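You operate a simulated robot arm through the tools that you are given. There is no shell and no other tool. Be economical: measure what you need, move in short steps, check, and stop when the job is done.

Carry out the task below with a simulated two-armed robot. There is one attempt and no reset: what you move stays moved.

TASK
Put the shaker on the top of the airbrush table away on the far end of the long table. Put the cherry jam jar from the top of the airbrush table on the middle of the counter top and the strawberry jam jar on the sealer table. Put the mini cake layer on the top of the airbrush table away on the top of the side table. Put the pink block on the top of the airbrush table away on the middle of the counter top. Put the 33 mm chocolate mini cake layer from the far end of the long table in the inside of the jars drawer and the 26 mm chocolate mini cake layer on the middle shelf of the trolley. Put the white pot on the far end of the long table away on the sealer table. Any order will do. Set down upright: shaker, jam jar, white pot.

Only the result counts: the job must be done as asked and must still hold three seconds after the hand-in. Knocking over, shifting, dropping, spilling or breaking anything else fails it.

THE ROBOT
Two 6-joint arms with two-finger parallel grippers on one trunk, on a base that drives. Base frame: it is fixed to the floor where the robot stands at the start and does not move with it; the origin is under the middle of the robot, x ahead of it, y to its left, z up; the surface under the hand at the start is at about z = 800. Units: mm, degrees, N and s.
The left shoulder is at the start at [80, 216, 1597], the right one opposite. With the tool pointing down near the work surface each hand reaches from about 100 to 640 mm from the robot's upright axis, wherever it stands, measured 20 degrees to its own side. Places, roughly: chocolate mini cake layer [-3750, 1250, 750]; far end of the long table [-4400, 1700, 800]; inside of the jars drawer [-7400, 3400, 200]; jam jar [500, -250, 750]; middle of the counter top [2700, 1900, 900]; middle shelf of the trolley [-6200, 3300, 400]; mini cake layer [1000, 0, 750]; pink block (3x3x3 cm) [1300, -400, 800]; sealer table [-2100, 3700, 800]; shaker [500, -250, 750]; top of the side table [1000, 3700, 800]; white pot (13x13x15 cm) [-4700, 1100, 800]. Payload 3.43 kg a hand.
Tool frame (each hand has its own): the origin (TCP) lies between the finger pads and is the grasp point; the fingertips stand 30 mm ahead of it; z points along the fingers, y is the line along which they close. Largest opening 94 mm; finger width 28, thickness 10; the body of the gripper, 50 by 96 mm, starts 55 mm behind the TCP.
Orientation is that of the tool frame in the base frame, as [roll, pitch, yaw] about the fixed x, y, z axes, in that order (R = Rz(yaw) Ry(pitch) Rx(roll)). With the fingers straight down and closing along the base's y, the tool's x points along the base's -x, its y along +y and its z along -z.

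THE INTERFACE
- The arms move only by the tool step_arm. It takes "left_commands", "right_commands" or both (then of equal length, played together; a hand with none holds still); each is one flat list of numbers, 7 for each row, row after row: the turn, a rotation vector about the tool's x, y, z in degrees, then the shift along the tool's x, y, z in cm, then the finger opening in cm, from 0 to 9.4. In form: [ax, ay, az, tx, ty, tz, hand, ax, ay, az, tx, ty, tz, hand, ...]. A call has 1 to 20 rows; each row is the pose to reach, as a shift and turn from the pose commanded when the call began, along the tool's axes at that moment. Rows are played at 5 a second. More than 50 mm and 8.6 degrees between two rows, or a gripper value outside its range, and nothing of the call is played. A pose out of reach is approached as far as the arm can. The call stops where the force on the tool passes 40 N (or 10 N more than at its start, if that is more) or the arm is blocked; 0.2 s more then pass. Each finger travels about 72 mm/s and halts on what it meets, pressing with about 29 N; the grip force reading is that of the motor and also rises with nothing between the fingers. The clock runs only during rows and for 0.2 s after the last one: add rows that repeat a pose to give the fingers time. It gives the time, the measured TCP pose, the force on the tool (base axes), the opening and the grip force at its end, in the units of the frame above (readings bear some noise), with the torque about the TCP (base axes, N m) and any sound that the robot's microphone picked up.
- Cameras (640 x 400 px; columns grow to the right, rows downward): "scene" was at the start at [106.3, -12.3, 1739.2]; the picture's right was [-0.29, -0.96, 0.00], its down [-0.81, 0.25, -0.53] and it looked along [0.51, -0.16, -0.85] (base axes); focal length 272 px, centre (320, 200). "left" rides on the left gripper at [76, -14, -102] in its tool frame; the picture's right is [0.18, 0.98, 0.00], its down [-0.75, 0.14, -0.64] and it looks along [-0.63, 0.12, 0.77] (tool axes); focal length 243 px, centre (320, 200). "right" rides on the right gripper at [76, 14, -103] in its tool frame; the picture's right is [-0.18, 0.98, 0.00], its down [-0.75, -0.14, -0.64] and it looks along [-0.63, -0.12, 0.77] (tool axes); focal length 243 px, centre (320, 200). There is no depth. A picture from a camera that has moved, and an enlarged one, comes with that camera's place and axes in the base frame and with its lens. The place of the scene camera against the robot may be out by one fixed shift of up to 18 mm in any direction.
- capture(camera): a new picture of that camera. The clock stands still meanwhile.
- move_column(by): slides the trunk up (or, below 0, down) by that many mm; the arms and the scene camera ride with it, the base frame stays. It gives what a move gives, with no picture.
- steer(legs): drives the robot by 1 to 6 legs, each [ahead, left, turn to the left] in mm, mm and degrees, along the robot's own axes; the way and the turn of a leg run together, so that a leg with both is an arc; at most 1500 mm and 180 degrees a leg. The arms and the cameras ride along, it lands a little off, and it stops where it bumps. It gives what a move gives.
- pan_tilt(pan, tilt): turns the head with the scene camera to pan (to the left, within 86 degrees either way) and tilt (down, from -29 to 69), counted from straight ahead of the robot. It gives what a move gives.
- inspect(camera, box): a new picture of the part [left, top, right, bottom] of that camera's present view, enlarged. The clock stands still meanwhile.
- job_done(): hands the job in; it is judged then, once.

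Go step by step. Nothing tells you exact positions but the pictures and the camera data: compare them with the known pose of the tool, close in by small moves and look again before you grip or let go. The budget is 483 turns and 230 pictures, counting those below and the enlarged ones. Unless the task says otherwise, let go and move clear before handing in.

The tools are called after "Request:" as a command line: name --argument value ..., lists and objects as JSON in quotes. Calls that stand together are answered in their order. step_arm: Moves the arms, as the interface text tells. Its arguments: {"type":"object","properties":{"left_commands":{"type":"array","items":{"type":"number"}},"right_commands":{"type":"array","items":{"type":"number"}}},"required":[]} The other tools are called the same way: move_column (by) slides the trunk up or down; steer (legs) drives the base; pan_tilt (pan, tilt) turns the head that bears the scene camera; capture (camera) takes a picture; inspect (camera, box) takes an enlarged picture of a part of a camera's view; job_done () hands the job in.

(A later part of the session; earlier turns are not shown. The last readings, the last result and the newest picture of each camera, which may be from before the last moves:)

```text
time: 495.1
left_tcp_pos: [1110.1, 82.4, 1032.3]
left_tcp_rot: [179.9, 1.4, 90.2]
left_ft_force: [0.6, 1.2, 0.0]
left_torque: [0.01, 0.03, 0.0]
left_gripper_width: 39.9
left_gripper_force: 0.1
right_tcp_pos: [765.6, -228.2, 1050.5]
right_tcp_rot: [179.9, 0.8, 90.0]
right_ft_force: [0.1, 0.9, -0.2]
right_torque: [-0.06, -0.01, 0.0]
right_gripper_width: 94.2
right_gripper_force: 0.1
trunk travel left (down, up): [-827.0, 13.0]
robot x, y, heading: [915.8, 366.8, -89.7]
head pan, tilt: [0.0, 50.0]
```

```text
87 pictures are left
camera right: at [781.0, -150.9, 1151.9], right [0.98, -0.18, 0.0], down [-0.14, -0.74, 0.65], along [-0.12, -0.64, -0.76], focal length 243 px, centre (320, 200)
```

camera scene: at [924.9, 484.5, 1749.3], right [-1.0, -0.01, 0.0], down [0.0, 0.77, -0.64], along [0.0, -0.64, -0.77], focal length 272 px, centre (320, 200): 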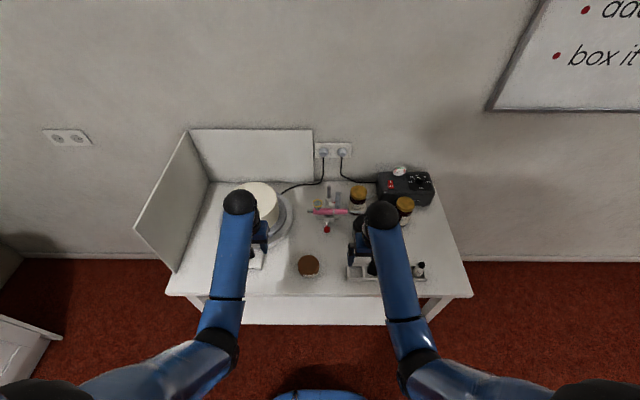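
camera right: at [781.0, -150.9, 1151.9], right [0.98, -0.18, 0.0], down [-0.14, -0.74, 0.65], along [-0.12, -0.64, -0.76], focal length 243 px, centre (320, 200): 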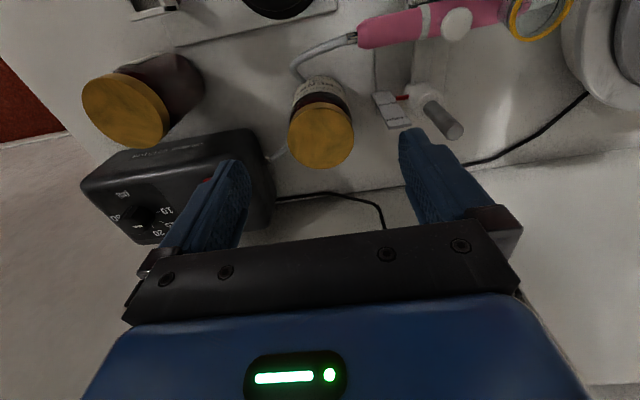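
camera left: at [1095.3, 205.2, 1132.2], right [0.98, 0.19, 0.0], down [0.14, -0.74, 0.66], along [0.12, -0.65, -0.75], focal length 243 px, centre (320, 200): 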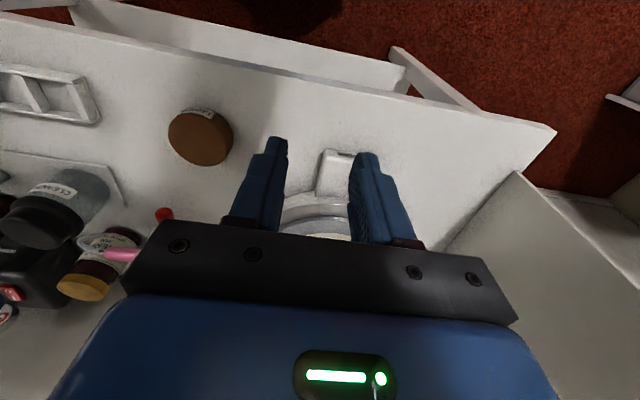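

The lid centre is about (761, -262). Lowering the trunk 100 mm for reach, then aligning.

Request:
move_column --by -100

Request:
step_arm --right_commands '[0, 0, 0, -1.7, -0.2, 0, 9.4, 0, 0, 0, -3.4, -0.45, 0, 9.4, 0, 0, 0, -3.4, -0.45, 0, 9.4]'

Request:
capture --camera "right"

```text
time: 496.4
left_tcp_pos: [1110.1, 82.9, 932.7]
left_tcp_rot: [179.8, 1.4, 90.2]
left_ft_force: [0.0, 0.3, -0.1]
left_torque: [0.01, -0.02, 0.04]
left_gripper_width: 40.1
left_gripper_force: 0.1
right_tcp_pos: [766.4, -229.8, 950.1]
right_tcp_rot: [-180.0, 0.8, 90.0]
right_ft_force: [-1.6, 0.4, 0.7]
right_torque: [0.01, 0.01, 0.02]
right_gripper_width: 94.0
right_gripper_force: 0.1
trunk travel left (down, up): [-727.0, 113.0]
robot x, y, heading: [911.2, 370.1, -89.8]
head pan, tilt: [0.0, 50.0]
```

```text
time: 497.2
left_tcp_pos: [1109.5, 81.6, 932.2]
left_tcp_rot: [179.8, 1.4, 90.2]
left_ft_force: [-0.2, -0.1, 0.3]
left_torque: [0.02, 0.01, 0.01]
left_gripper_width: 40.1
left_gripper_force: 0.0
right_tcp_pos: [760.3, -265.0, 948.3]
right_tcp_rot: [179.9, 0.8, 89.9]
right_ft_force: [0.3, -0.3, 0.6]
right_torque: [-0.02, 0.03, -0.01]
right_gripper_width: 94.1
right_gripper_force: 0.1
trunk travel left (down, up): [-727.0, 113.0]
robot x, y, heading: [915.5, 365.2, -89.6]
head pan, tilt: [0.0, 50.0]
```

```text
86 pictures are left
camera right: at [777.5, -186.3, 1050.4], right [0.98, -0.18, 0.0], down [-0.14, -0.74, 0.65], along [-0.12, -0.64, -0.76], focal length 243 px, centre (320, 200)
```

right: 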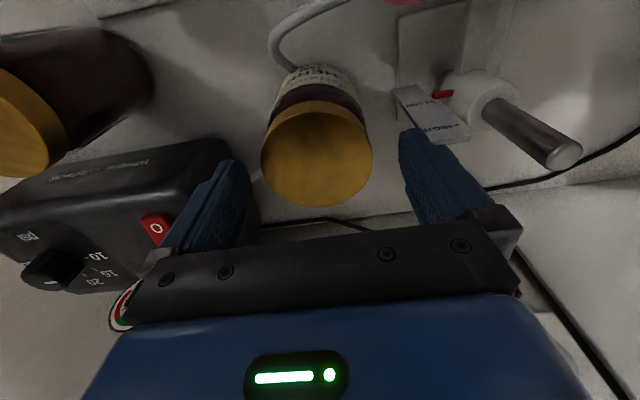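

Lid centre (762, -258). Fine alignment and descending to grip height.

Request:
step_arm --right_commands '[0, 0, 0, 0.6, 0.25, 2.5, 9.4, 0, 0, 0, 0.6, 0.25, 5, 9.4, 0, 0, 0, 0.6, 0.25, 7.5, 9.4, 0, 0, 0, 0.6, 0.25, 7.5, 9.4]'

Request:
capture --camera "right"

```text
time: 498.2
left_tcp_pos: [1110.6, 81.5, 932.5]
left_tcp_rot: [179.8, 1.3, 90.2]
left_ft_force: [0.8, 0.1, 0.1]
left_torque: [0.02, 0.0, 0.0]
left_gripper_width: 39.8
left_gripper_force: 0.0
right_tcp_pos: [763.8, -258.6, 874.5]
right_tcp_rot: [180.0, 0.7, 90.1]
right_ft_force: [-0.5, -0.5, 0.4]
right_torque: [0.02, -0.02, -0.01]
right_gripper_width: 94.0
right_gripper_force: 0.2
trunk travel left (down, up): [-727.0, 113.0]
robot x, y, heading: [914.7, 365.9, -89.3]
head pan, tilt: [0.0, 50.0]
```

```text
85 pictures are left
camera right: at [779.7, -181.4, 975.4], right [0.98, -0.18, 0.0], down [-0.14, -0.75, 0.65], along [-0.12, -0.64, -0.76], focal length 243 px, centre (320, 200)
```

right: 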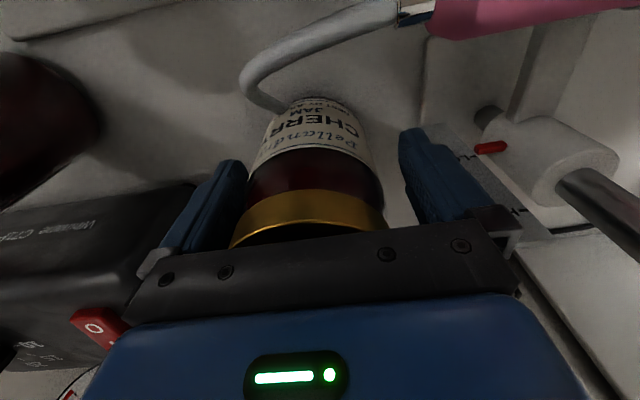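

CHERRY confirmed. Closing and lifting gently.

Request:
step_arm --right_commands '[0, 0, 0, 0, -0.3, 0, 9.4, 0, 0, 0, 0, -0.3, 0, 7.5, 0, 0, 0, 0, -0.3, 0, 5, 0, 0, 0, 0, -0.3, 0, 4, 0, 0, 0, 0, -0.3, 0, 4, 0, 0, 0, 0, -0.3, 0, 4, 0, 0, 0, 0, -0.3, -0.3, 4, 0, 0, 0, 0, -0.3, -0.8, 4, 0, 0, 0, 0, -0.3, -1.4, 4, 0, 0, 0, 0, -0.3, -2, 4, 0, 0, 0, 0, -0.3, -2.6, 4, 0, 0, 0, 0, -0.3, -2.8, 4]'

Request:
capture --camera "right"

```text
time: 500.8
left_tcp_pos: [1109.8, 80.8, 932.5]
left_tcp_rot: [179.9, 1.3, 90.2]
left_ft_force: [-1.1, 0.4, 0.1]
left_torque: [0.03, 0.0, -0.02]
left_gripper_width: 39.9
left_gripper_force: 0.1
right_tcp_pos: [761.3, -259.3, 901.4]
right_tcp_rot: [180.0, 0.7, 89.9]
right_ft_force: [0.5, 0.1, -5.9]
right_torque: [0.02, -0.01, -0.01]
right_gripper_width: 74.0
right_gripper_force: 28.9
trunk travel left (down, up): [-727.0, 113.0]
robot x, y, heading: [916.6, 364.7, -89.5]
head pan, tilt: [0.0, 50.0]
```

```text
84 pictures are left
camera right: at [777.0, -181.7, 1004.2], right [0.98, -0.18, 0.0], down [-0.14, -0.75, 0.65], along [-0.12, -0.64, -0.76], focal length 243 px, centre (320, 200)
```

right: 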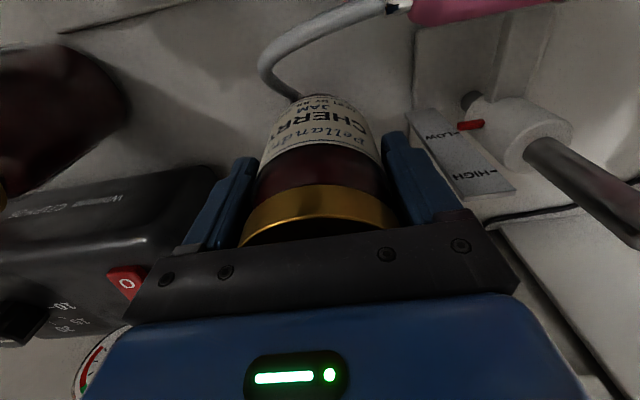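

Holding well. Raising with the trunk, then backing off from the table.

Request:
move_column --by 100

Request:
step_arm --right_commands '[0, 0, 0, 0, 0, -0.3, 4, 0, 0, 0, 0, 0, -0.9, 4, 0, 0, 0, 0, 0, -1.8, 4, 0, 0, 0, 0, 0, -2.8, 4, 0, 0, 0, 0, 0, -3.6, 4, 0, 0, 0, 0, 0, -4, 4]'

Request:
capture --camera "right"

```text
time: 502.2
left_tcp_pos: [1109.3, 80.1, 1032.3]
left_tcp_rot: [179.8, 1.3, 90.1]
left_ft_force: [0.5, -0.7, 0.0]
left_torque: [0.02, 0.0, 0.0]
left_gripper_width: 39.8
left_gripper_force: 0.0
right_tcp_pos: [761.9, -260.5, 1003.6]
right_tcp_rot: [-180.0, 0.6, 90.1]
right_ft_force: [-0.1, -0.1, -6.6]
right_torque: [0.07, -0.02, 0.01]
right_gripper_width: 73.6
right_gripper_force: 29.3
trunk travel left (down, up): [-827.0, 13.0]
robot x, y, heading: [914.3, 366.4, -89.6]
head pan, tilt: [0.0, 50.0]
```

```text
time: 503.6
left_tcp_pos: [1109.5, 79.9, 1032.1]
left_tcp_rot: [179.8, 1.2, 90.1]
left_ft_force: [-0.5, -0.1, 0.7]
left_torque: [0.02, -0.01, 0.0]
left_gripper_width: 40.0
left_gripper_force: 0.1
right_tcp_pos: [763.6, -257.5, 1041.5]
right_tcp_rot: [180.0, 0.6, 89.9]
right_ft_force: [-0.5, 0.4, -6.4]
right_torque: [0.05, -0.01, 0.01]
right_gripper_width: 73.6
right_gripper_force: 29.2
trunk travel left (down, up): [-827.0, 13.0]
robot x, y, heading: [916.7, 366.7, -89.5]
head pan, tilt: [0.0, 50.0]
```

```text
83 pictures are left
camera right: at [778.3, -181.2, 1143.8], right [0.98, -0.18, 0.0], down [-0.14, -0.75, 0.65], along [-0.12, -0.64, -0.76], focal length 243 px, centre (320, 200)
```

right: 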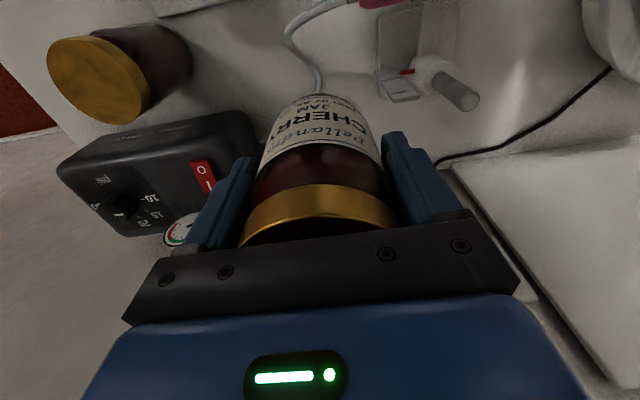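

Cherry is held. Retracting the right hand toward the body smoothly.

Request:
step_arm --right_commands '[0, 0, 0, 0.4, 0, 0, 4, 0, 0, 0, 1.2, 0, 0, 4, 0, 0, 0, 2.4, 0, 0, 4, 0, 0, 0, 4, 0, 0, 4, 0, 0, 0, 6, 0, 0, 4, 0, 0, 0, 8, 0, 0, 4, 0, 0, 0, 10, 0, 0, 4, 0, 0, 0, 12, 0, 0, 4, 0, 0, 0, 14, 0, 0, 4, 0, 0, 0, 16, 0, 0, 4, 0, 0, 0, 18, 0, 0, 4, 0, 0, 0, 20, 0, 0, 4, 0, 0, 0, 22, 0, 0, 4, 0, 0, 0, 24, 0, 0, 4, 0, 0, 0, 26, 0, 0, 4, 0, 0, 0, 28, 0, 0, 4, 0, 0, 0, 30, 0, 0, 4, 0, 0, 0, 31.5, 0, 0, 4, 0, 0, 0, 32.5, 0, 0, 4, 0, 0, 0, 33, 0, 0, 4]'

Request:
steer --legs '[[-60, 0, 0], [0, 300, 0]]'

Request:
pan_tilt --pan 10 --tilt 55

Request:
capture --camera "scene"

Request:
capture --camera "left"

```text
time: 507.8
left_tcp_pos: [1109.7, 81.0, 1031.6]
left_tcp_rot: [179.8, 1.4, 90.2]
left_ft_force: [-0.7, 0.7, -0.6]
left_torque: [0.02, 0.01, -0.01]
left_gripper_width: 39.9
left_gripper_force: 0.1
right_tcp_pos: [761.0, 70.0, 1041.1]
right_tcp_rot: [-179.9, 0.6, 90.0]
right_ft_force: [-0.6, 0.1, -7.0]
right_torque: [0.06, -0.02, 0.01]
right_gripper_width: 73.5
right_gripper_force: 29.2
right hand out of reach, approached as far as the arm can: row 11, 12, 13, 14, 15, 16, 17
trunk travel left (down, up): [-827.0, 13.0]
robot x, y, heading: [912.6, 365.4, -89.6]
head pan, tilt: [0.0, 50.0]
```

```text
time: 510.4
left_tcp_pos: [1404.4, 141.7, 1033.2]
left_tcp_rot: [179.7, 1.4, 89.9]
left_ft_force: [0.0, -0.3, -0.1]
left_torque: [0.0, -0.03, -0.02]
left_gripper_width: 39.9
left_gripper_force: 0.0
right_tcp_pos: [1054.7, 133.8, 1040.3]
right_tcp_rot: [179.8, 0.7, 89.7]
right_ft_force: [-0.3, 0.0, -7.0]
right_torque: [0.06, -0.02, -0.01]
right_gripper_width: 73.7
right_gripper_force: 29.0
trunk travel left (down, up): [-827.0, 13.0]
robot x, y, heading: [1211.9, 425.9, -89.8]
head pan, tilt: [0.0, 50.0]
```

```text
time: 511.1
left_tcp_pos: [1406.1, 142.1, 1031.4]
left_tcp_rot: [179.8, 1.3, 89.9]
left_ft_force: [-0.1, 0.1, -0.4]
left_torque: [-0.01, 0.01, -0.01]
left_gripper_width: 40.0
left_gripper_force: 0.1
right_tcp_pos: [1056.7, 133.5, 1040.4]
right_tcp_rot: [-180.0, 0.7, 89.6]
right_ft_force: [-0.3, -0.3, -5.9]
right_torque: [0.04, 0.02, 0.02]
right_gripper_width: 73.3
right_gripper_force: 28.6
trunk travel left (down, up): [-827.0, 13.0]
robot x, y, heading: [1215.2, 428.5, -89.9]
head pan, tilt: [10.0, 55.0]
```

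```text
82 pictures are left
camera scene: at [1234.0, 334.7, 1742.9], right [-0.98, -0.17, 0.0], down [-0.14, 0.81, -0.57], along [0.1, -0.56, -0.82], focal length 272 px, centre (320, 200)
```

scene: 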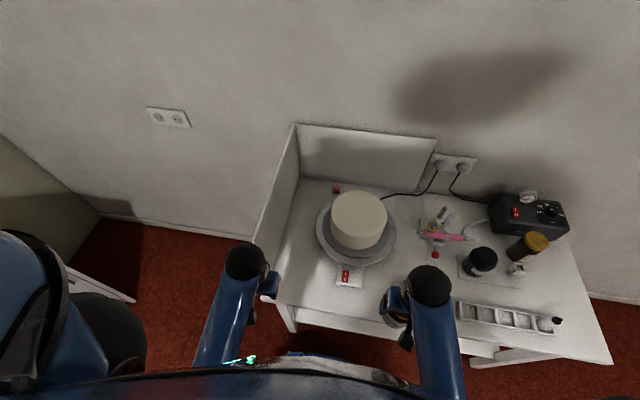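

```text
81 pictures are left
camera left: at [1391.9, 221.0, 1131.6], right [0.98, 0.18, 0.0], down [0.14, -0.74, 0.66], along [0.12, -0.65, -0.75], focal length 243 px, centre (320, 200)
```

left: 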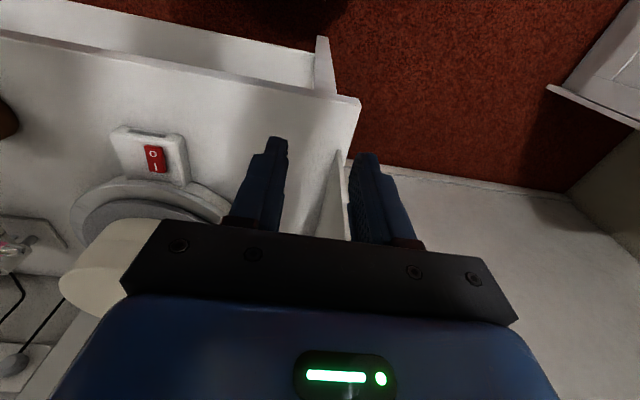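

Pink is at about (1286, -365), needing deep reach; better to deliver the cherry jar first. Moving east and turning to face the counter.

Request:
steer --legs '[[-40, 0, 0], [0, 280, 0], [0, 280, 0], [0, 200, 0]]'

Request:
steer --legs '[[0, 0, 12], [0, 0, 12], [0, 0, 12], [0, 0, 12], [0, 0, 12], [0, 0, 12]]'

Request:
pan_tilt --pan 40 --tilt 40

Request:
capture --camera "scene"

```text
time: 516.3
left_tcp_pos: [2163.6, 186.1, 1032.7]
left_tcp_rot: [179.6, 1.3, 90.3]
left_ft_force: [-0.8, 0.4, -0.4]
left_torque: [0.0, -0.02, -0.01]
left_gripper_width: 40.0
left_gripper_force: 0.0
right_tcp_pos: [1814.3, 175.6, 1039.5]
right_tcp_rot: [179.7, 0.7, 90.0]
right_ft_force: [-1.0, -0.4, -6.4]
right_torque: [0.03, -0.01, 0.02]
right_gripper_width: 73.1
right_gripper_force: 28.6
trunk travel left (down, up): [-827.0, 13.0]
robot x, y, heading: [1970.5, 469.0, -89.5]
head pan, tilt: [10.0, 55.0]
```

```text
time: 521.3
left_tcp_pos: [2303.9, 570.0, 1031.8]
left_tcp_rot: [179.8, 1.3, 162.5]
left_ft_force: [0.8, -0.8, 0.1]
left_torque: [0.02, -0.01, 0.0]
left_gripper_width: 39.8
left_gripper_force: 0.1
right_tcp_pos: [2208.0, 233.2, 1040.4]
right_tcp_rot: [-180.0, 0.7, 162.3]
right_ft_force: [0.7, -0.1, -7.2]
right_torque: [0.05, 0.06, 0.03]
right_gripper_width: 73.4
right_gripper_force: 28.8
trunk travel left (down, up): [-827.0, 13.0]
robot x, y, heading: [1971.8, 472.2, -17.4]
head pan, tilt: [10.0, 55.0]
```

```text
time: 522.3
left_tcp_pos: [2304.7, 572.1, 1031.6]
left_tcp_rot: [179.7, 1.2, 162.5]
left_ft_force: [-0.3, -0.1, -0.6]
left_torque: [-0.01, -0.01, 0.02]
left_gripper_width: 40.1
left_gripper_force: 0.1
right_tcp_pos: [2207.2, 234.5, 1039.9]
right_tcp_rot: [-180.0, 0.7, 162.4]
right_ft_force: [-0.1, 0.3, -7.4]
right_torque: [0.0, 0.05, -0.03]
right_gripper_width: 73.1
right_gripper_force: 28.7
trunk travel left (down, up): [-827.0, 13.0]
robot x, y, heading: [1971.9, 470.4, -17.0]
head pan, tilt: [40.0, 40.0]
```

```text
80 pictures are left
camera scene: at [2090.6, 503.2, 1763.4], right [0.38, -0.92, 0.0], down [-0.59, -0.25, -0.77], along [0.71, 0.29, -0.64], focal length 272 px, centre (320, 200)
```

scene: 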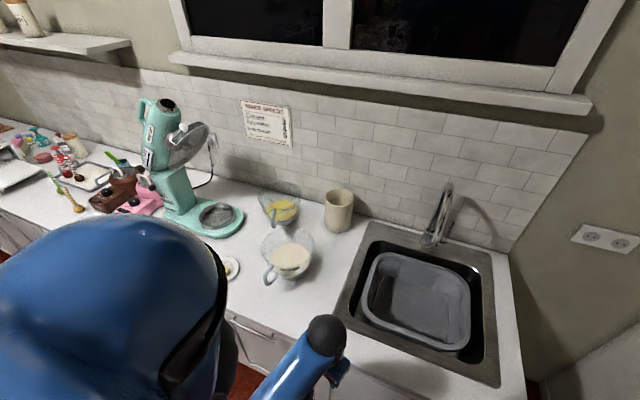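

Counter front is at x≈2400. Finishing the turn and strafing north to the middle of the counter.

Request:
steer --legs '[[0, 0, 17], [0, 330, 0], [0, 330, 0], [0, 330, 0], [0, 330, 0]]'

Request:
pan_tilt --pan 0 --tilt 40

Request:
capture --camera "scene"

```text
time: 530.8
left_tcp_pos: [2246.1, 2001.2, 1031.0]
left_tcp_rot: [179.7, 1.3, -179.2]
left_ft_force: [0.0, -0.9, -1.4]
left_torque: [-0.01, 0.02, 0.0]
left_gripper_width: 40.1
left_gripper_force: 0.0
right_tcp_pos: [2259.0, 1650.3, 1039.5]
right_tcp_rot: [179.9, 0.7, -179.6]
right_ft_force: [-0.3, -0.2, -6.6]
right_torque: [-0.02, 0.02, -0.01]
right_gripper_width: 73.1
right_gripper_force: 29.2
trunk travel left (down, up): [-827.0, 13.0]
robot x, y, heading: [1962.7, 1808.0, 0.8]
head pan, tilt: [40.0, 40.0]
```

```text
time: 531.9
left_tcp_pos: [2246.3, 2003.0, 1030.8]
left_tcp_rot: [179.8, 1.3, -179.3]
left_ft_force: [-0.2, 0.0, 0.1]
left_torque: [0.0, 0.02, -0.02]
left_gripper_width: 40.1
left_gripper_force: 0.1
right_tcp_pos: [2258.9, 1654.0, 1039.6]
right_tcp_rot: [180.0, 0.8, -179.5]
right_ft_force: [0.4, -0.7, -7.0]
right_torque: [0.0, 0.03, 0.03]
right_gripper_width: 72.9
right_gripper_force: 29.2
trunk travel left (down, up): [-827.0, 13.0]
robot x, y, heading: [1959.9, 1803.5, 0.8]
head pan, tilt: [0.0, 40.0]
```

```text
79 pictures are left
camera scene: at [2088.0, 1815.3, 1763.5], right [0.01, -1.0, 0.0], down [-0.64, -0.01, -0.77], along [0.77, 0.01, -0.64], focal length 272 px, centre (320, 200)
```

scene: 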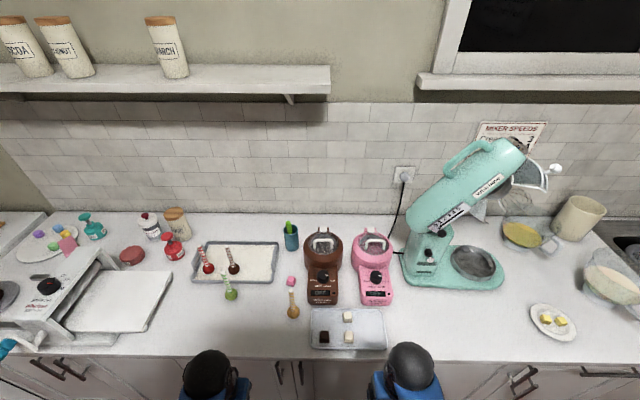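

Free spot in the middle region near (2500, 2070), left of the spoon and metal tray. Positioning there.

Request:
steer --legs '[[0, 270, 0], [0, 130, -0.8], [130, 0, 0]]'

Request:
capture --camera "scene"

Request:
capture --camera "right"

```text
time: 535.6
left_tcp_pos: [2370.1, 2401.3, 1032.0]
left_tcp_rot: [179.8, 1.6, 179.4]
left_ft_force: [-0.1, 0.0, 1.0]
left_torque: [-0.03, -0.03, 0.0]
left_gripper_width: 39.9
left_gripper_force: 0.0
right_tcp_pos: [2374.6, 2051.3, 1041.9]
right_tcp_rot: [-179.9, 1.0, 179.2]
right_ft_force: [-0.6, -0.3, -6.2]
right_torque: [0.0, 0.02, 0.0]
right_gripper_width: 72.8
right_gripper_force: 29.4
trunk travel left (down, up): [-827.0, 13.0]
robot x, y, heading: [2086.4, 2207.4, -0.5]
head pan, tilt: [0.0, 40.0]
```

```text
78 pictures are left
camera scene: at [2205.0, 2217.9, 1764.1], right [-0.01, -1.0, 0.0], down [-0.64, 0.0, -0.77], along [0.77, -0.01, -0.64], focal length 272 px, centre (320, 200)
```

scene: 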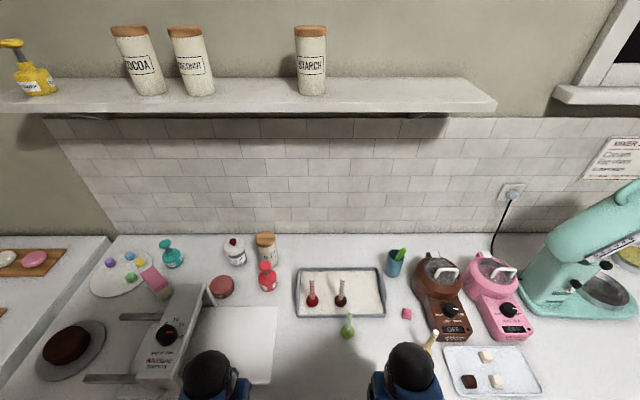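

```text
77 pictures are left
camera right: at [2299.1, 2067.2, 1143.0], right [0.2, 0.98, 0.0], down [0.74, -0.15, 0.65], along [0.64, -0.13, -0.76], focal length 243 px, centre (320, 200)
```

right: 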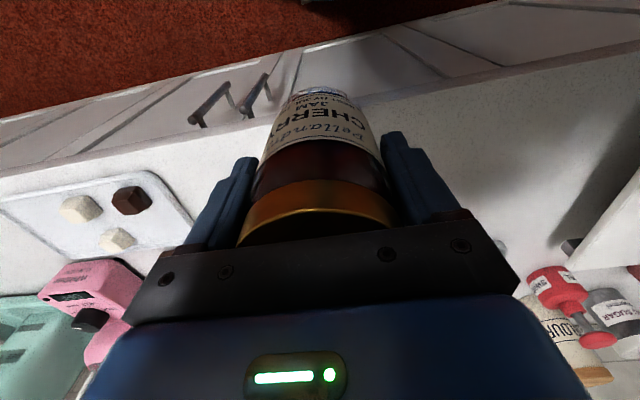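

Request:
step_arm --right_commands '[0, 0, 0, -0.5, 0.2, 0, 4, 0, 0, 0, -1.5, 0.5, 0, 4, 0, 0, 0, -2.8, 0.8, 0, 4, 0, 0, 0, -4.2, 1.2, 0, 4, 0, 0, 0, -5.6, 1.6, 0, 4, 0, 0, 0, -7, 2, 0, 4, 0, 0, 0, -8.4, 2.4, 0, 4, 0, 0, 0, -9.8, 2.8, 0, 4, 0, 0, 0, -11.2, 3.2, 0, 4, 0, 0, 0, -12.2, 3.4, 0.4, 4, 0, 0, 0, -12.5, 3.4, 1, 4, 0, 0, 0, -12.5, 3.4, 1.8, 4, 0, 0, 0, -12.5, 3.4, 2.6, 4, 0, 0, 0, -12.5, 3.4, 3.2, 4, 0, 0, 0, -12.5, 3.4, 3.5, 4]'

Request:
capture --camera "right"

```text
time: 538.8
left_tcp_pos: [2375.0, 2399.6, 1031.2]
left_tcp_rot: [179.8, 1.2, 179.5]
left_ft_force: [0.0, 0.1, 0.0]
left_torque: [0.0, 0.03, 0.0]
left_gripper_width: 39.8
left_gripper_force: 0.1
right_tcp_pos: [2506.6, 2081.2, 1005.4]
right_tcp_rot: [179.9, 0.6, 179.2]
right_ft_force: [0.0, 0.4, -6.5]
right_torque: [0.01, 0.01, -0.01]
right_gripper_width: 72.7
right_gripper_force: 29.1
right hand out of reach, approached as far as the arm can: row 3, 4, 5, 6, 7, 8, 9, 10
trunk travel left (down, up): [-827.0, 13.0]
robot x, y, heading: [2089.4, 2209.4, -0.5]
head pan, tilt: [0.0, 40.0]
```

```text
76 pictures are left
camera right: at [2429.5, 2097.5, 1107.7], right [0.2, 0.98, 0.0], down [0.75, -0.15, 0.65], along [0.64, -0.13, -0.76], focal length 243 px, centre (320, 200)
```

right: 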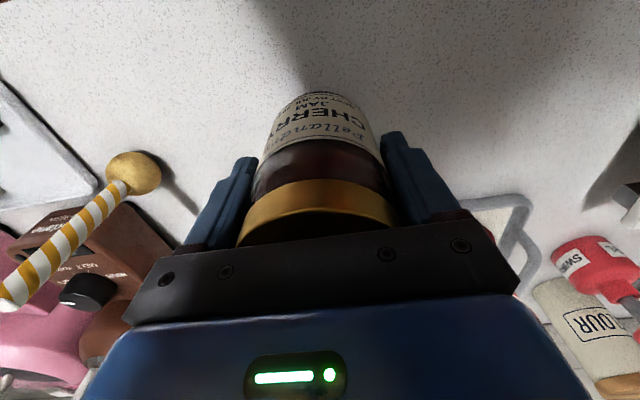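

Clear. Lowering in steps to the counter.

Request:
step_arm --right_commands '[0, 0, 0, 0, 0, 0.5, 4, 0, 0, 0, 0, 0, 1, 4, 0, 0, 0, 0, 0, 1.5, 4, 0, 0, 0, 0, 0, 1.8, 4, 0, 0, 0, 0, 0, 1.8, 4]'

Request:
step_arm --right_commands '[0, 0, 0, 0, 0, 0.25, 4, 0, 0, 0, 0, 0, 0.5, 4, 0, 0, 0, 0, 0, 0.5, 4]'

```text
time: 540.0
left_tcp_pos: [2373.8, 2399.7, 1032.1]
left_tcp_rot: [179.8, 1.3, 179.4]
left_ft_force: [0.8, -1.0, -0.2]
left_torque: [-0.01, 0.03, -0.01]
left_gripper_width: 40.0
left_gripper_force: 0.0
right_tcp_pos: [2505.7, 2082.8, 989.5]
right_tcp_rot: [-180.0, 0.7, 179.1]
right_ft_force: [-0.6, 0.2, -6.6]
right_torque: [-0.02, 0.02, 0.0]
right_gripper_width: 72.4
right_gripper_force: 29.4
trunk travel left (down, up): [-827.0, 13.0]
robot x, y, heading: [2086.2, 2207.2, -0.5]
head pan, tilt: [0.0, 40.0]
```

```text
time: 540.8
left_tcp_pos: [2373.8, 2398.9, 1030.9]
left_tcp_rot: [179.8, 1.4, 179.4]
left_ft_force: [-0.7, -0.3, 0.3]
left_torque: [-0.01, -0.02, -0.01]
left_gripper_width: 40.1
left_gripper_force: 0.1
right_tcp_pos: [2504.9, 2081.9, 982.7]
right_tcp_rot: [-180.0, 0.7, 179.2]
right_ft_force: [-0.1, -1.1, -6.4]
right_torque: [0.01, 0.05, -0.01]
right_gripper_width: 72.4
right_gripper_force: 29.1
trunk travel left (down, up): [-827.0, 13.0]
robot x, y, heading: [2088.3, 2213.8, -0.7]
head pan, tilt: [0.0, 40.0]
```

Request:
step_arm --right_commands '[0, 0, 0, 0, 0, 0.2, 4, 0, 0, 0, 0, 0, 0.4, 4, 0, 0, 0, 0, 0, 0.4, 4]'

```text
time: 541.6
left_tcp_pos: [2373.7, 2399.7, 1032.0]
left_tcp_rot: [179.8, 1.3, 179.4]
left_ft_force: [0.5, 0.6, -0.4]
left_torque: [0.03, 0.02, 0.01]
left_gripper_width: 39.9
left_gripper_force: 0.1
right_tcp_pos: [2505.4, 2082.4, 979.2]
right_tcp_rot: [-180.0, 0.6, 179.3]
right_ft_force: [-0.1, -0.2, -6.7]
right_torque: [0.0, 0.02, -0.02]
right_gripper_width: 72.7
right_gripper_force: 29.4
trunk travel left (down, up): [-827.0, 13.0]
robot x, y, heading: [2085.0, 2205.3, -0.3]
head pan, tilt: [0.0, 40.0]
```

Request:
step_arm --right_commands '[0, 0, 0, 0, 0, 0.2, 4, 0, 0, 0, 0, 0, 0.4, 4, 0, 0, 0, 0, 0, 0.4, 4]'

```text
time: 542.4
left_tcp_pos: [2373.9, 2398.5, 1031.2]
left_tcp_rot: [179.8, 1.3, 179.5]
left_ft_force: [-0.3, 0.3, 0.6]
left_torque: [-0.01, -0.01, 0.0]
left_gripper_width: 39.9
left_gripper_force: 0.0
right_tcp_pos: [2504.5, 2082.6, 976.1]
right_tcp_rot: [180.0, 0.6, 179.1]
right_ft_force: [0.0, -0.2, -5.2]
right_torque: [0.01, 0.01, -0.01]
right_gripper_width: 72.6
right_gripper_force: 28.8
trunk travel left (down, up): [-827.0, 13.0]
robot x, y, heading: [2088.6, 2209.0, -0.3]
head pan, tilt: [0.0, 40.0]
```

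Request:
step_arm --right_commands '[0, 0, 0, 0, 0, 0.15, 4, 0, 0, 0, 0, 0, 0.3, 4, 0, 0, 0, 0, 0, 0.3, 4]'

```text
time: 543.2
left_tcp_pos: [2372.8, 2398.5, 1032.4]
left_tcp_rot: [179.9, 1.3, 179.3]
left_ft_force: [0.3, 0.4, 0.4]
left_torque: [0.02, 0.01, -0.03]
left_gripper_width: 40.0
left_gripper_force: 0.0
right_tcp_pos: [2505.6, 2082.5, 973.9]
right_tcp_rot: [-179.9, 0.9, 179.2]
right_ft_force: [3.0, -5.4, 21.8]
right_torque: [-0.33, -0.17, -0.04]
right_gripper_width: 72.2
right_gripper_force: 28.9
trunk travel left (down, up): [-827.0, 13.0]
robot x, y, heading: [2086.0, 2210.5, -0.7]
head pan, tilt: [0.0, 40.0]
```

Contact. Relieving, opening and rising clear.

Request:
step_arm --right_commands '[0, 0, 0, 0, 0, -0.2, 4, 0, 0, 0, 0, 0, -0.2, 7.6, 0, 0, 0, 0, 0, -0.2, 8.5, 0, 0, 0, 0, 0, -0.2, 9.4, 0, 0, 0, 0, 0, -0.2, 9.4, 0, 0, 0, 0, 0, -1.5, 9.4, 0, 0, 0, 0, 0, -4, 9.4, 0, 0, 0, 0, 0, -7.5, 9.4]'

Request:
capture --camera "right"

```text
time: 545.0
left_tcp_pos: [2374.1, 2401.2, 1031.4]
left_tcp_rot: [179.7, 1.4, 179.3]
left_ft_force: [0.0, 0.3, -0.1]
left_torque: [0.02, 0.0, 0.01]
left_gripper_width: 40.4
left_gripper_force: 0.0
right_tcp_pos: [2505.2, 2082.4, 1035.2]
right_tcp_rot: [179.9, 0.7, 179.3]
right_ft_force: [-0.4, 0.5, -0.7]
right_torque: [0.03, -0.02, -0.02]
right_gripper_width: 94.1
right_gripper_force: 0.0
right hand out of reach, approached as far as the arm can: row 8
trunk travel left (down, up): [-827.0, 13.0]
robot x, y, heading: [2087.1, 2208.2, -0.6]
head pan, tilt: [0.0, 40.0]
```

```text
75 pictures are left
camera right: at [2428.6, 2098.2, 1136.2], right [0.2, 0.98, 0.0], down [0.74, -0.15, 0.65], along [0.64, -0.13, -0.76], focal length 243 px, centre (320, 200)
```

right: 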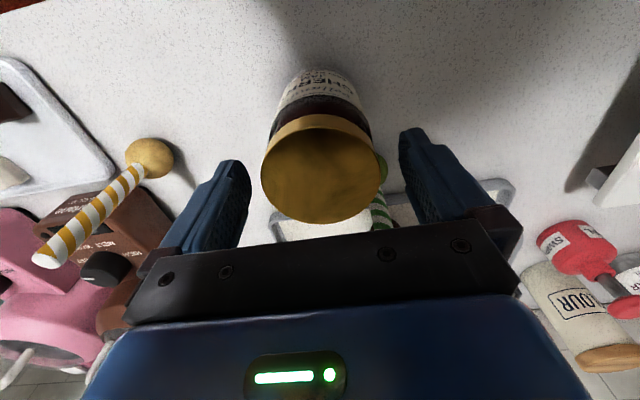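

The jar stands upright. Withdrawing straight back with the arm (fingertips still beside the lid).

Request:
step_arm --right_commands '[0, 0, 0, 2, 0, -0.5, 9.4, 0, 0, 0, 4, 0, -0.8, 9.4, 0, 0, 0, 7, 0, -0.8, 9.4, 0, 0, 0, 10, 0, -0.8, 9.4, 0, 0, 0, 13, 0, -0.8, 9.4]'

Request:
capture --camera "right"

```text
time: 546.2
left_tcp_pos: [2372.6, 2398.9, 1032.7]
left_tcp_rot: [179.9, 1.4, 179.4]
left_ft_force: [0.1, 0.3, -0.1]
left_torque: [-0.01, -0.03, -0.05]
left_gripper_width: 39.9
left_gripper_force: 0.0
right_tcp_pos: [2373.2, 2083.6, 1040.2]
right_tcp_rot: [179.9, 0.9, 179.3]
right_ft_force: [-1.0, -0.4, -0.2]
right_torque: [0.0, 0.0, -0.01]
right_gripper_width: 94.2
right_gripper_force: 0.1
right hand out of reach, approached as far as the arm can: row 1, 2, 3, 4
trunk travel left (down, up): [-827.0, 13.0]
robot x, y, heading: [2090.5, 2213.1, -0.5]
head pan, tilt: [0.0, 40.0]
```

```text
74 pictures are left
camera right: at [2296.8, 2099.4, 1141.1], right [0.2, 0.98, 0.0], down [0.74, -0.15, 0.65], along [0.64, -0.13, -0.76], focal length 243 px, centre (320, 200)
```

right: 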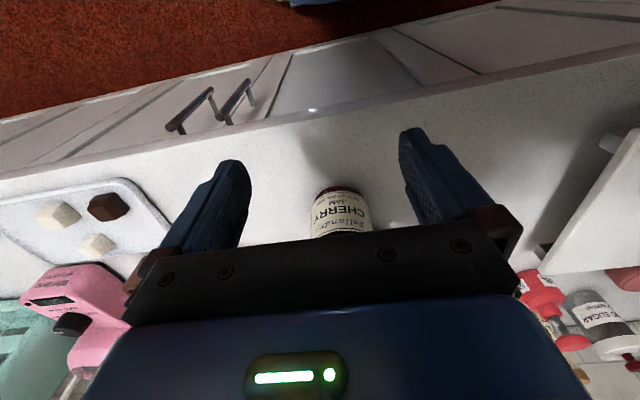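

Cherry done. Returning to the airbrush table's north side for the pink block.

Request:
steer --legs '[[-140, 0, 0], [0, -350, 0], [0, -350, 0], [0, -350, 0], [0, -350, 0], [0, -340, 0]]'

Request:
steer --legs '[[0, 0, -15], [0, 0, -15], [0, 0, -15], [0, 0, -15], [0, 0, -15], [0, 0, -14.5]]'

Request:
steer --legs '[[0, -330, 0], [0, -320, 0]]'

```text
time: 556.8
left_tcp_pos: [2207.5, 673.9, 1031.5]
left_tcp_rot: [-179.9, 1.2, 179.5]
left_ft_force: [-0.3, 0.2, 0.6]
left_torque: [-0.02, 0.04, -0.01]
left_gripper_width: 39.9
left_gripper_force: 0.1
right_tcp_pos: [2208.8, 357.3, 1041.0]
right_tcp_rot: [-179.9, 0.9, 179.4]
right_ft_force: [-0.6, -0.2, -0.6]
right_torque: [0.0, 0.02, -0.01]
right_gripper_width: 94.1
right_gripper_force: 0.1
trunk travel left (down, up): [-827.0, 13.0]
robot x, y, heading: [1917.8, 477.8, -0.3]
head pan, tilt: [0.0, 40.0]
```

```text
time: 562.5
left_tcp_pos: [2108.5, 189.5, 1032.5]
left_tcp_rot: [179.8, 1.2, 88.8]
left_ft_force: [-0.2, 0.8, -0.7]
left_torque: [0.02, -0.02, -0.01]
left_gripper_width: 39.9
left_gripper_force: 0.1
right_tcp_pos: [1792.7, 190.8, 1039.4]
right_tcp_rot: [-180.0, 0.7, 88.5]
right_ft_force: [0.2, -0.2, 0.1]
right_torque: [0.0, 0.01, 0.01]
right_gripper_width: 93.7
right_gripper_force: 0.0
trunk travel left (down, up): [-827.0, 13.0]
robot x, y, heading: [1917.4, 481.6, -90.9]
head pan, tilt: [0.0, 40.0]
```

```text
time: 566.4
left_tcp_pos: [1464.3, 204.3, 1030.8]
left_tcp_rot: [180.0, 1.3, 88.6]
left_ft_force: [0.0, -0.6, 0.5]
left_torque: [-0.02, 0.02, 0.01]
left_gripper_width: 40.1
left_gripper_force: 0.1
right_tcp_pos: [1148.2, 207.6, 1039.5]
right_tcp_rot: [-180.0, 0.8, 88.2]
right_ft_force: [-0.2, -0.2, 0.4]
right_torque: [0.01, 0.05, -0.01]
right_gripper_width: 93.9
right_gripper_force: 0.0
trunk travel left (down, up): [-827.0, 13.0]
robot x, y, heading: [1275.3, 498.4, -91.5]
head pan, tilt: [0.0, 40.0]
```

Request:
steer --legs '[[105, 25, 1.5]]'

Request:
step_arm --left_commands '[0, 0, 4, -4, 0, 0, 6, 0, 0, 8, -8, -1, 0, 8, 0, 0, 12, -12, -2, 0, 9.4, 0, 0, 16, -16, -3, 0, 9.4, 0, 0, 18, -20, -4, 0, 9.4, 0, 0, 18, -23, -5, 0, 9.4]' --right_commands '[0, 0, 0, 2, 0, 0, 6, 0, 0, 0, 4, 0, 0, 3, 0, 0, 0, 6, 0, 0, 0, 0, 0, 0, 8, 0, 0, 0, 0, 0, 0, 10, 0, 0, 0, 0, 0, 0, 12, 0, 0, 0]'

Request:
capture --camera "left"

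```text
time: 567.6
left_tcp_pos: [1493.2, 106.7, 1033.7]
left_tcp_rot: [179.8, 1.7, 89.9]
left_ft_force: [0.2, 0.4, -0.3]
left_torque: [-0.02, -0.03, -0.03]
left_gripper_width: 40.0
left_gripper_force: 0.0
right_tcp_pos: [1176.5, 104.1, 1039.8]
right_tcp_rot: [179.9, 1.1, 89.7]
right_ft_force: [-0.6, 0.5, 1.0]
right_torque: [-0.03, -0.01, 0.02]
right_gripper_width: 93.9
right_gripper_force: 0.1
trunk travel left (down, up): [-827.0, 13.0]
robot x, y, heading: [1301.9, 385.2, -90.3]
head pan, tilt: [0.0, 40.0]
```

```text
time: 568.1
left_tcp_pos: [1494.4, 69.1, 1034.3]
left_tcp_rot: [179.7, 0.2, 85.4]
left_ft_force: [-0.2, 0.4, 0.2]
left_torque: [-0.06, 0.0, 0.03]
left_gripper_width: 80.0
left_gripper_force: 0.1
right_tcp_pos: [1179.3, 124.3, 1041.4]
right_tcp_rot: [180.0, 1.0, 89.8]
right_ft_force: [0.2, 0.8, -0.1]
right_torque: [-0.07, -0.02, -0.01]
right_gripper_width: 32.0
right_gripper_force: 0.0
trunk travel left (down, up): [-827.0, 13.0]
robot x, y, heading: [1298.0, 388.6, -89.9]
head pan, tilt: [0.0, 40.0]
stopped in row 2 (left hand): the force on the tool passed its limit at 115 N (the readings are from after the stop); the commanded pose is now the measured one
```

```text
73 pictures are left
camera left: at [1486.2, 148.8, 1134.6], right [0.99, 0.1, 0.01], down [0.08, -0.76, 0.65], along [0.07, -0.64, -0.76], focal length 243 px, centre (320, 200)
```

left: 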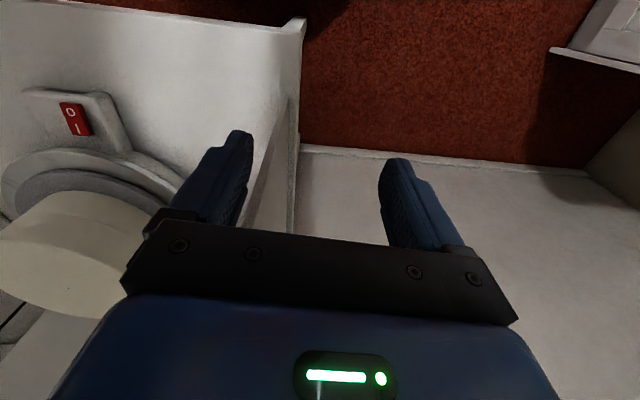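

The left hand struck the side panel; I misjudged its line. Backing off at once and checking for any displacement.

Request:
step_arm --left_commands '[0, 0, 0, 3, 0, 0, 8, 0, 0, 0, 6, 0, 0, 5, 0, 0, 0, 8, 0, 0, 4]'

Request:
pan_tilt --pan 0 --tilt 55

Request:
capture --camera "scene"

```text
time: 568.9
left_tcp_pos: [1499.4, 146.3, 1030.7]
left_tcp_rot: [179.6, 0.1, 85.3]
left_ft_force: [0.5, 0.2, -0.7]
left_torque: [0.0, 0.01, -0.02]
left_gripper_width: 39.9
left_gripper_force: 0.1
right_tcp_pos: [1179.0, 122.3, 1040.0]
right_tcp_rot: [-180.0, 0.8, 89.7]
right_ft_force: [0.2, 0.4, -0.6]
right_torque: [-0.01, -0.02, -0.01]
right_gripper_width: 29.8
right_gripper_force: 0.1
trunk travel left (down, up): [-827.0, 13.0]
robot x, y, heading: [1302.3, 390.8, -89.9]
head pan, tilt: [0.0, 40.0]
```

```text
time: 569.7
left_tcp_pos: [1499.3, 145.0, 1029.3]
left_tcp_rot: [179.7, 0.0, 85.5]
left_ft_force: [0.5, 0.0, -0.3]
left_torque: [0.0, 0.02, 0.0]
left_gripper_width: 40.1
left_gripper_force: 0.0
right_tcp_pos: [1178.5, 119.4, 1039.6]
right_tcp_rot: [180.0, 0.7, 89.6]
right_ft_force: [-0.4, -0.1, 0.3]
right_torque: [0.0, -0.04, -0.02]
right_gripper_width: 30.0
right_gripper_force: 0.0
trunk travel left (down, up): [-827.0, 13.0]
robot x, y, heading: [1297.9, 386.2, -89.8]
head pan, tilt: [0.0, 55.0]
```

```text
72 pictures are left
camera scene: at [1310.0, 293.4, 1742.9], right [-1.0, 0.0, 0.0], down [0.0, 0.82, -0.57], along [0.0, -0.57, -0.82], focal length 272 px, centre (320, 200)
```

scene: 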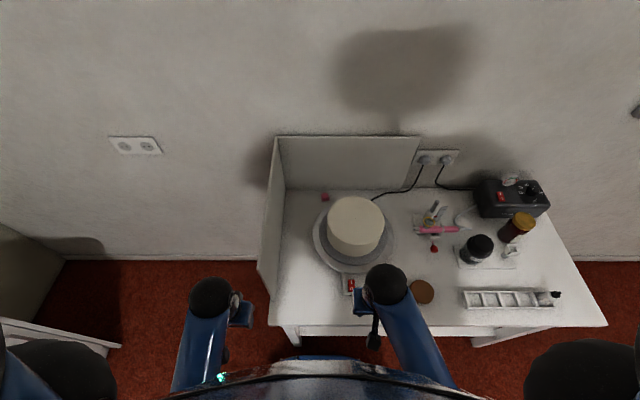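

Table corner and panel top are where they were (within a few mm). Re-routing: first west to x≈1375 clear of the panel, then south between cake and panel.

Request:
step_arm --left_commands '[0, 0, 3, -0.3, -3, 0, 4, 0, 0, 6, -0.6, -6, 0, 4, 0, 0, 9, -0.9, -9, 0, 4, 0, 0, 12, -1, -12.4, 0, 4]' --right_commands '[0, 0, 0, 2, 0, 0, 0, 0, 0, 0, 4, 0, 0, 0, 0, 0, 0, 6, 0, 0, 0, 0, 0, 0, 8, 0, 0, 0]'

Request:
capture --camera "left"

```text
time: 570.7
left_tcp_pos: [1382.5, 146.0, 1031.8]
left_tcp_rot: [179.5, -0.2, 73.8]
left_ft_force: [-0.2, 0.0, 0.1]
left_torque: [-0.02, 0.0, -0.02]
left_gripper_width: 39.8
left_gripper_force: 0.2
right_tcp_pos: [1177.0, 190.2, 1039.5]
right_tcp_rot: [180.0, 2.0, 89.9]
right_ft_force: [-19.7, -30.8, 2.8]
right_torque: [3.59, -2.17, 1.68]
right_gripper_width: 0.0
right_gripper_force: 29.4
trunk travel left (down, up): [-827.0, 13.0]
robot x, y, heading: [1299.7, 387.3, -89.6]
head pan, tilt: [0.0, 55.0]
stopped in row 4 (right hand): the force on the tool passed its limit at 143 N (the readings are from after the stop); the commanded pose is now the measured one
```

```text
71 pictures are left
camera left: at [1388.6, 222.6, 1133.1], right [1.0, -0.1, 0.01], down [-0.08, -0.76, 0.64], along [-0.06, -0.64, -0.77], focal length 243 px, centre (320, 200)
```

left: 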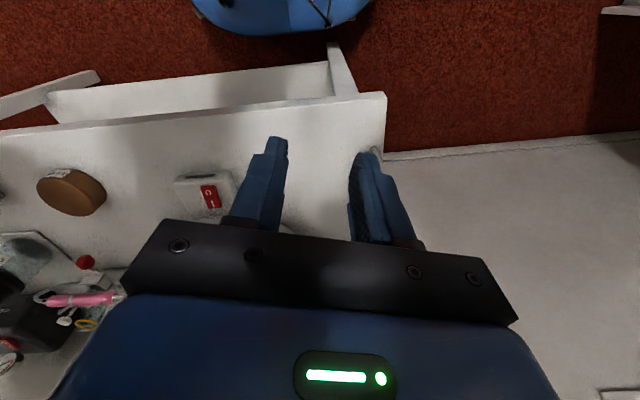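

The right hand touched the robot's own body when retracting; easing it forward again.

Request:
step_arm --right_commands '[0, 0, 0, -2, 0, 0, 0, 0, 0, 0, -4, 0, 0, 0, 0, 0, 0, -5, 0, 0, 0]'

```text
time: 571.5
left_tcp_pos: [1381.5, 144.8, 1030.9]
left_tcp_rot: [179.8, 0.1, 73.8]
left_ft_force: [-0.1, 0.2, 0.4]
left_torque: [0.02, 0.0, 0.01]
left_gripper_width: 39.8
left_gripper_force: 0.1
right_tcp_pos: [1178.5, 140.6, 1040.1]
right_tcp_rot: [180.0, 1.8, 89.7]
right_ft_force: [-0.3, -1.0, -0.3]
right_torque: [0.02, -0.04, 0.0]
right_gripper_width: 0.2
right_gripper_force: 29.3
trunk travel left (down, up): [-827.0, 13.0]
robot x, y, heading: [1301.0, 388.7, -89.7]
head pan, tilt: [0.0, 55.0]
```

Moving the left hand south along x≈1375 between the cake and panel.

Request:
step_arm --left_commands '[0, 0, 0, -3.8, 1, 0, 4, 0, 0, 0, -7.6, 2, 0, 4, 0, 0, 0, -11.4, 3, 0, 4, 0, 0, 0, -15.2, 4, 0, 4]'

Request:
capture --camera "left"

```text
time: 572.5
left_tcp_pos: [1375.7, -14.9, 1030.5]
left_tcp_rot: [179.7, 0.1, 73.8]
left_ft_force: [0.2, -0.6, 0.6]
left_torque: [0.0, 0.0, 0.0]
left_gripper_width: 39.8
left_gripper_force: 0.0
left hand out of reach, approached as far as the arm can: row 2, 3, 4
right_tcp_pos: [1179.6, 140.5, 1040.7]
right_tcp_rot: [179.8, 1.8, 89.9]
right_ft_force: [0.0, 0.6, -0.4]
right_torque: [-0.02, 0.02, 0.01]
right_gripper_width: 0.1
right_gripper_force: 28.6
trunk travel left (down, up): [-827.0, 13.0]
robot x, y, heading: [1300.8, 383.9, -89.9]
head pan, tilt: [0.0, 55.0]
```

```text
70 pictures are left
camera left: at [1383.8, 63.8, 1132.0], right [1.0, -0.1, 0.0], down [-0.08, -0.76, 0.64], along [-0.06, -0.64, -0.77], focal length 243 px, centre (320, 200)
```

left: 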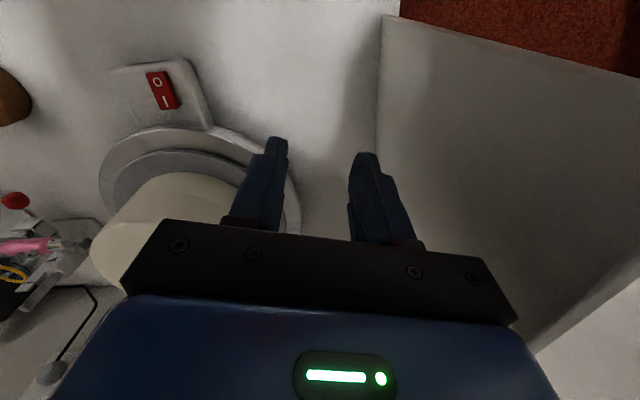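

Panel inner face is x≈1453; I'll keep x≈1380 and turn the wrist so the tool leans north-east, away from the turntable.

Request:
step_arm --left_commands '[0, 0, 4, -2.5, 0.8, 0, 4, 0, 0, 8, -5, 1.6, 0.5, 4, 0, 0, 12, -7.5, 2.5, 1, 4, 0, 0, 14, -10, 3.3, 1.5, 4, 0, 0, 14, -10, 3.3, 2, 4]'

Request:
capture --camera "left"

```text
time: 573.7
left_tcp_pos: [1381.9, -119.8, 1008.6]
left_tcp_rot: [179.8, -0.2, 59.8]
left_ft_force: [-0.3, 0.0, 0.2]
left_torque: [0.04, -0.02, 0.01]
left_gripper_width: 39.8
left_gripper_force: 0.1
right_tcp_pos: [1179.3, 140.9, 1040.8]
right_tcp_rot: [180.0, 1.7, 89.8]
right_ft_force: [0.1, 0.4, 0.7]
right_torque: [-0.02, -0.01, 0.02]
right_gripper_width: 0.0
right_gripper_force: 29.2
trunk travel left (down, up): [-827.0, 13.0]
robot x, y, heading: [1301.6, 389.2, -89.8]
head pan, tilt: [0.0, 55.0]
```

```text
69 pictures are left
camera left: at [1408.1, -45.7, 1110.7], right [0.94, -0.34, 0.01], down [-0.26, -0.72, 0.64], along [-0.21, -0.61, -0.77], focal length 243 px, centre (320, 200)
```

left: 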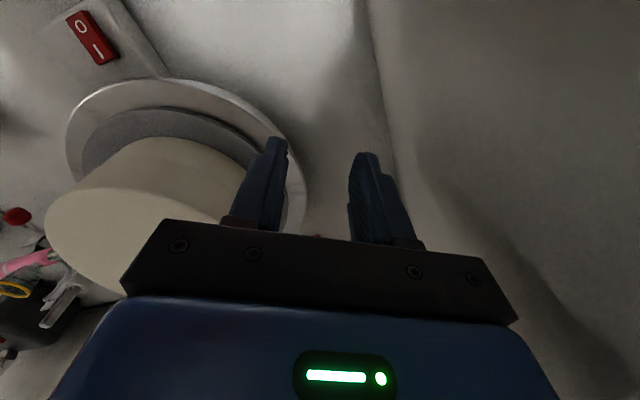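

Request:
move_column --by -100

Request:
step_arm --left_commands '[0, -5, 0, -1.5, 0.4, 0, 4, 0, -10, 0, -3, 0.8, 0, 4, 0, -15, 0, -4.5, 1.2, 0, 4, 0, -20, 0, -6, 1.6, 0, 4, 0, -25, 0, -7.5, 2, 0, 4, 0, -30, 0, -9, 2.3, 0, 4, 0, -35, 0, -10.5, 2.6, 0, 4, 0, -40, 0, -12, 2.9, 0, 4, 0, -45, 0, -12.7, 3.1, 0, 4]'

Request:
capture --camera "left"

```text
time: 575.0
left_tcp_pos: [1365.2, -113.7, 913.2]
left_tcp_rot: [178.6, -0.1, 59.3]
left_ft_force: [0.1, -1.3, -0.1]
left_torque: [-0.01, 0.03, 0.03]
left_gripper_width: 40.0
left_gripper_force: 0.0
right_tcp_pos: [1165.1, 146.2, 940.5]
right_tcp_rot: [179.0, 2.3, 89.7]
right_ft_force: [0.5, 0.3, -0.7]
right_torque: [-0.04, 0.0, 0.0]
right_gripper_width: 0.0
right_gripper_force: 29.4
trunk travel left (down, up): [-727.0, 113.0]
robot x, y, heading: [1297.0, 388.5, -90.1]
head pan, tilt: [0.0, 55.0]
```

```text
time: 577.2
left_tcp_pos: [1281.9, -254.6, 917.7]
left_tcp_rot: [178.2, 45.3, 55.0]
left_ft_force: [1.6, -0.4, -0.1]
left_torque: [0.0, -0.03, -0.01]
left_gripper_width: 38.9
left_gripper_force: 0.1
right_tcp_pos: [1141.7, 138.1, 939.6]
right_tcp_rot: [179.4, 2.4, 86.9]
right_ft_force: [-0.5, 0.2, -0.2]
right_torque: [0.0, 0.0, -0.02]
right_gripper_width: 0.2
right_gripper_force: 28.9
trunk travel left (down, up): [-727.0, 113.0]
robot x, y, heading: [1282.8, 370.4, -92.9]
head pan, tilt: [0.0, 55.0]
stopped in row 9 (left hand): the arm was blocked; the commanded pose is now the measured one
```

```text
68 pictures are left
camera left: at [1340.7, -140.9, 934.3], right [0.89, -0.44, -0.11], down [0.06, -0.13, 0.99], along [-0.45, -0.89, -0.09], focal length 243 px, centre (320, 200)
```

left: 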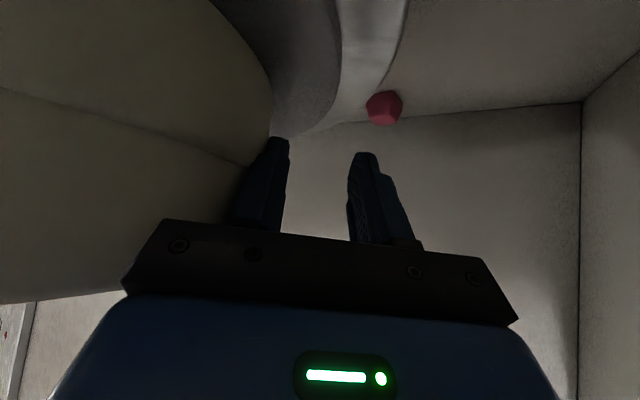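

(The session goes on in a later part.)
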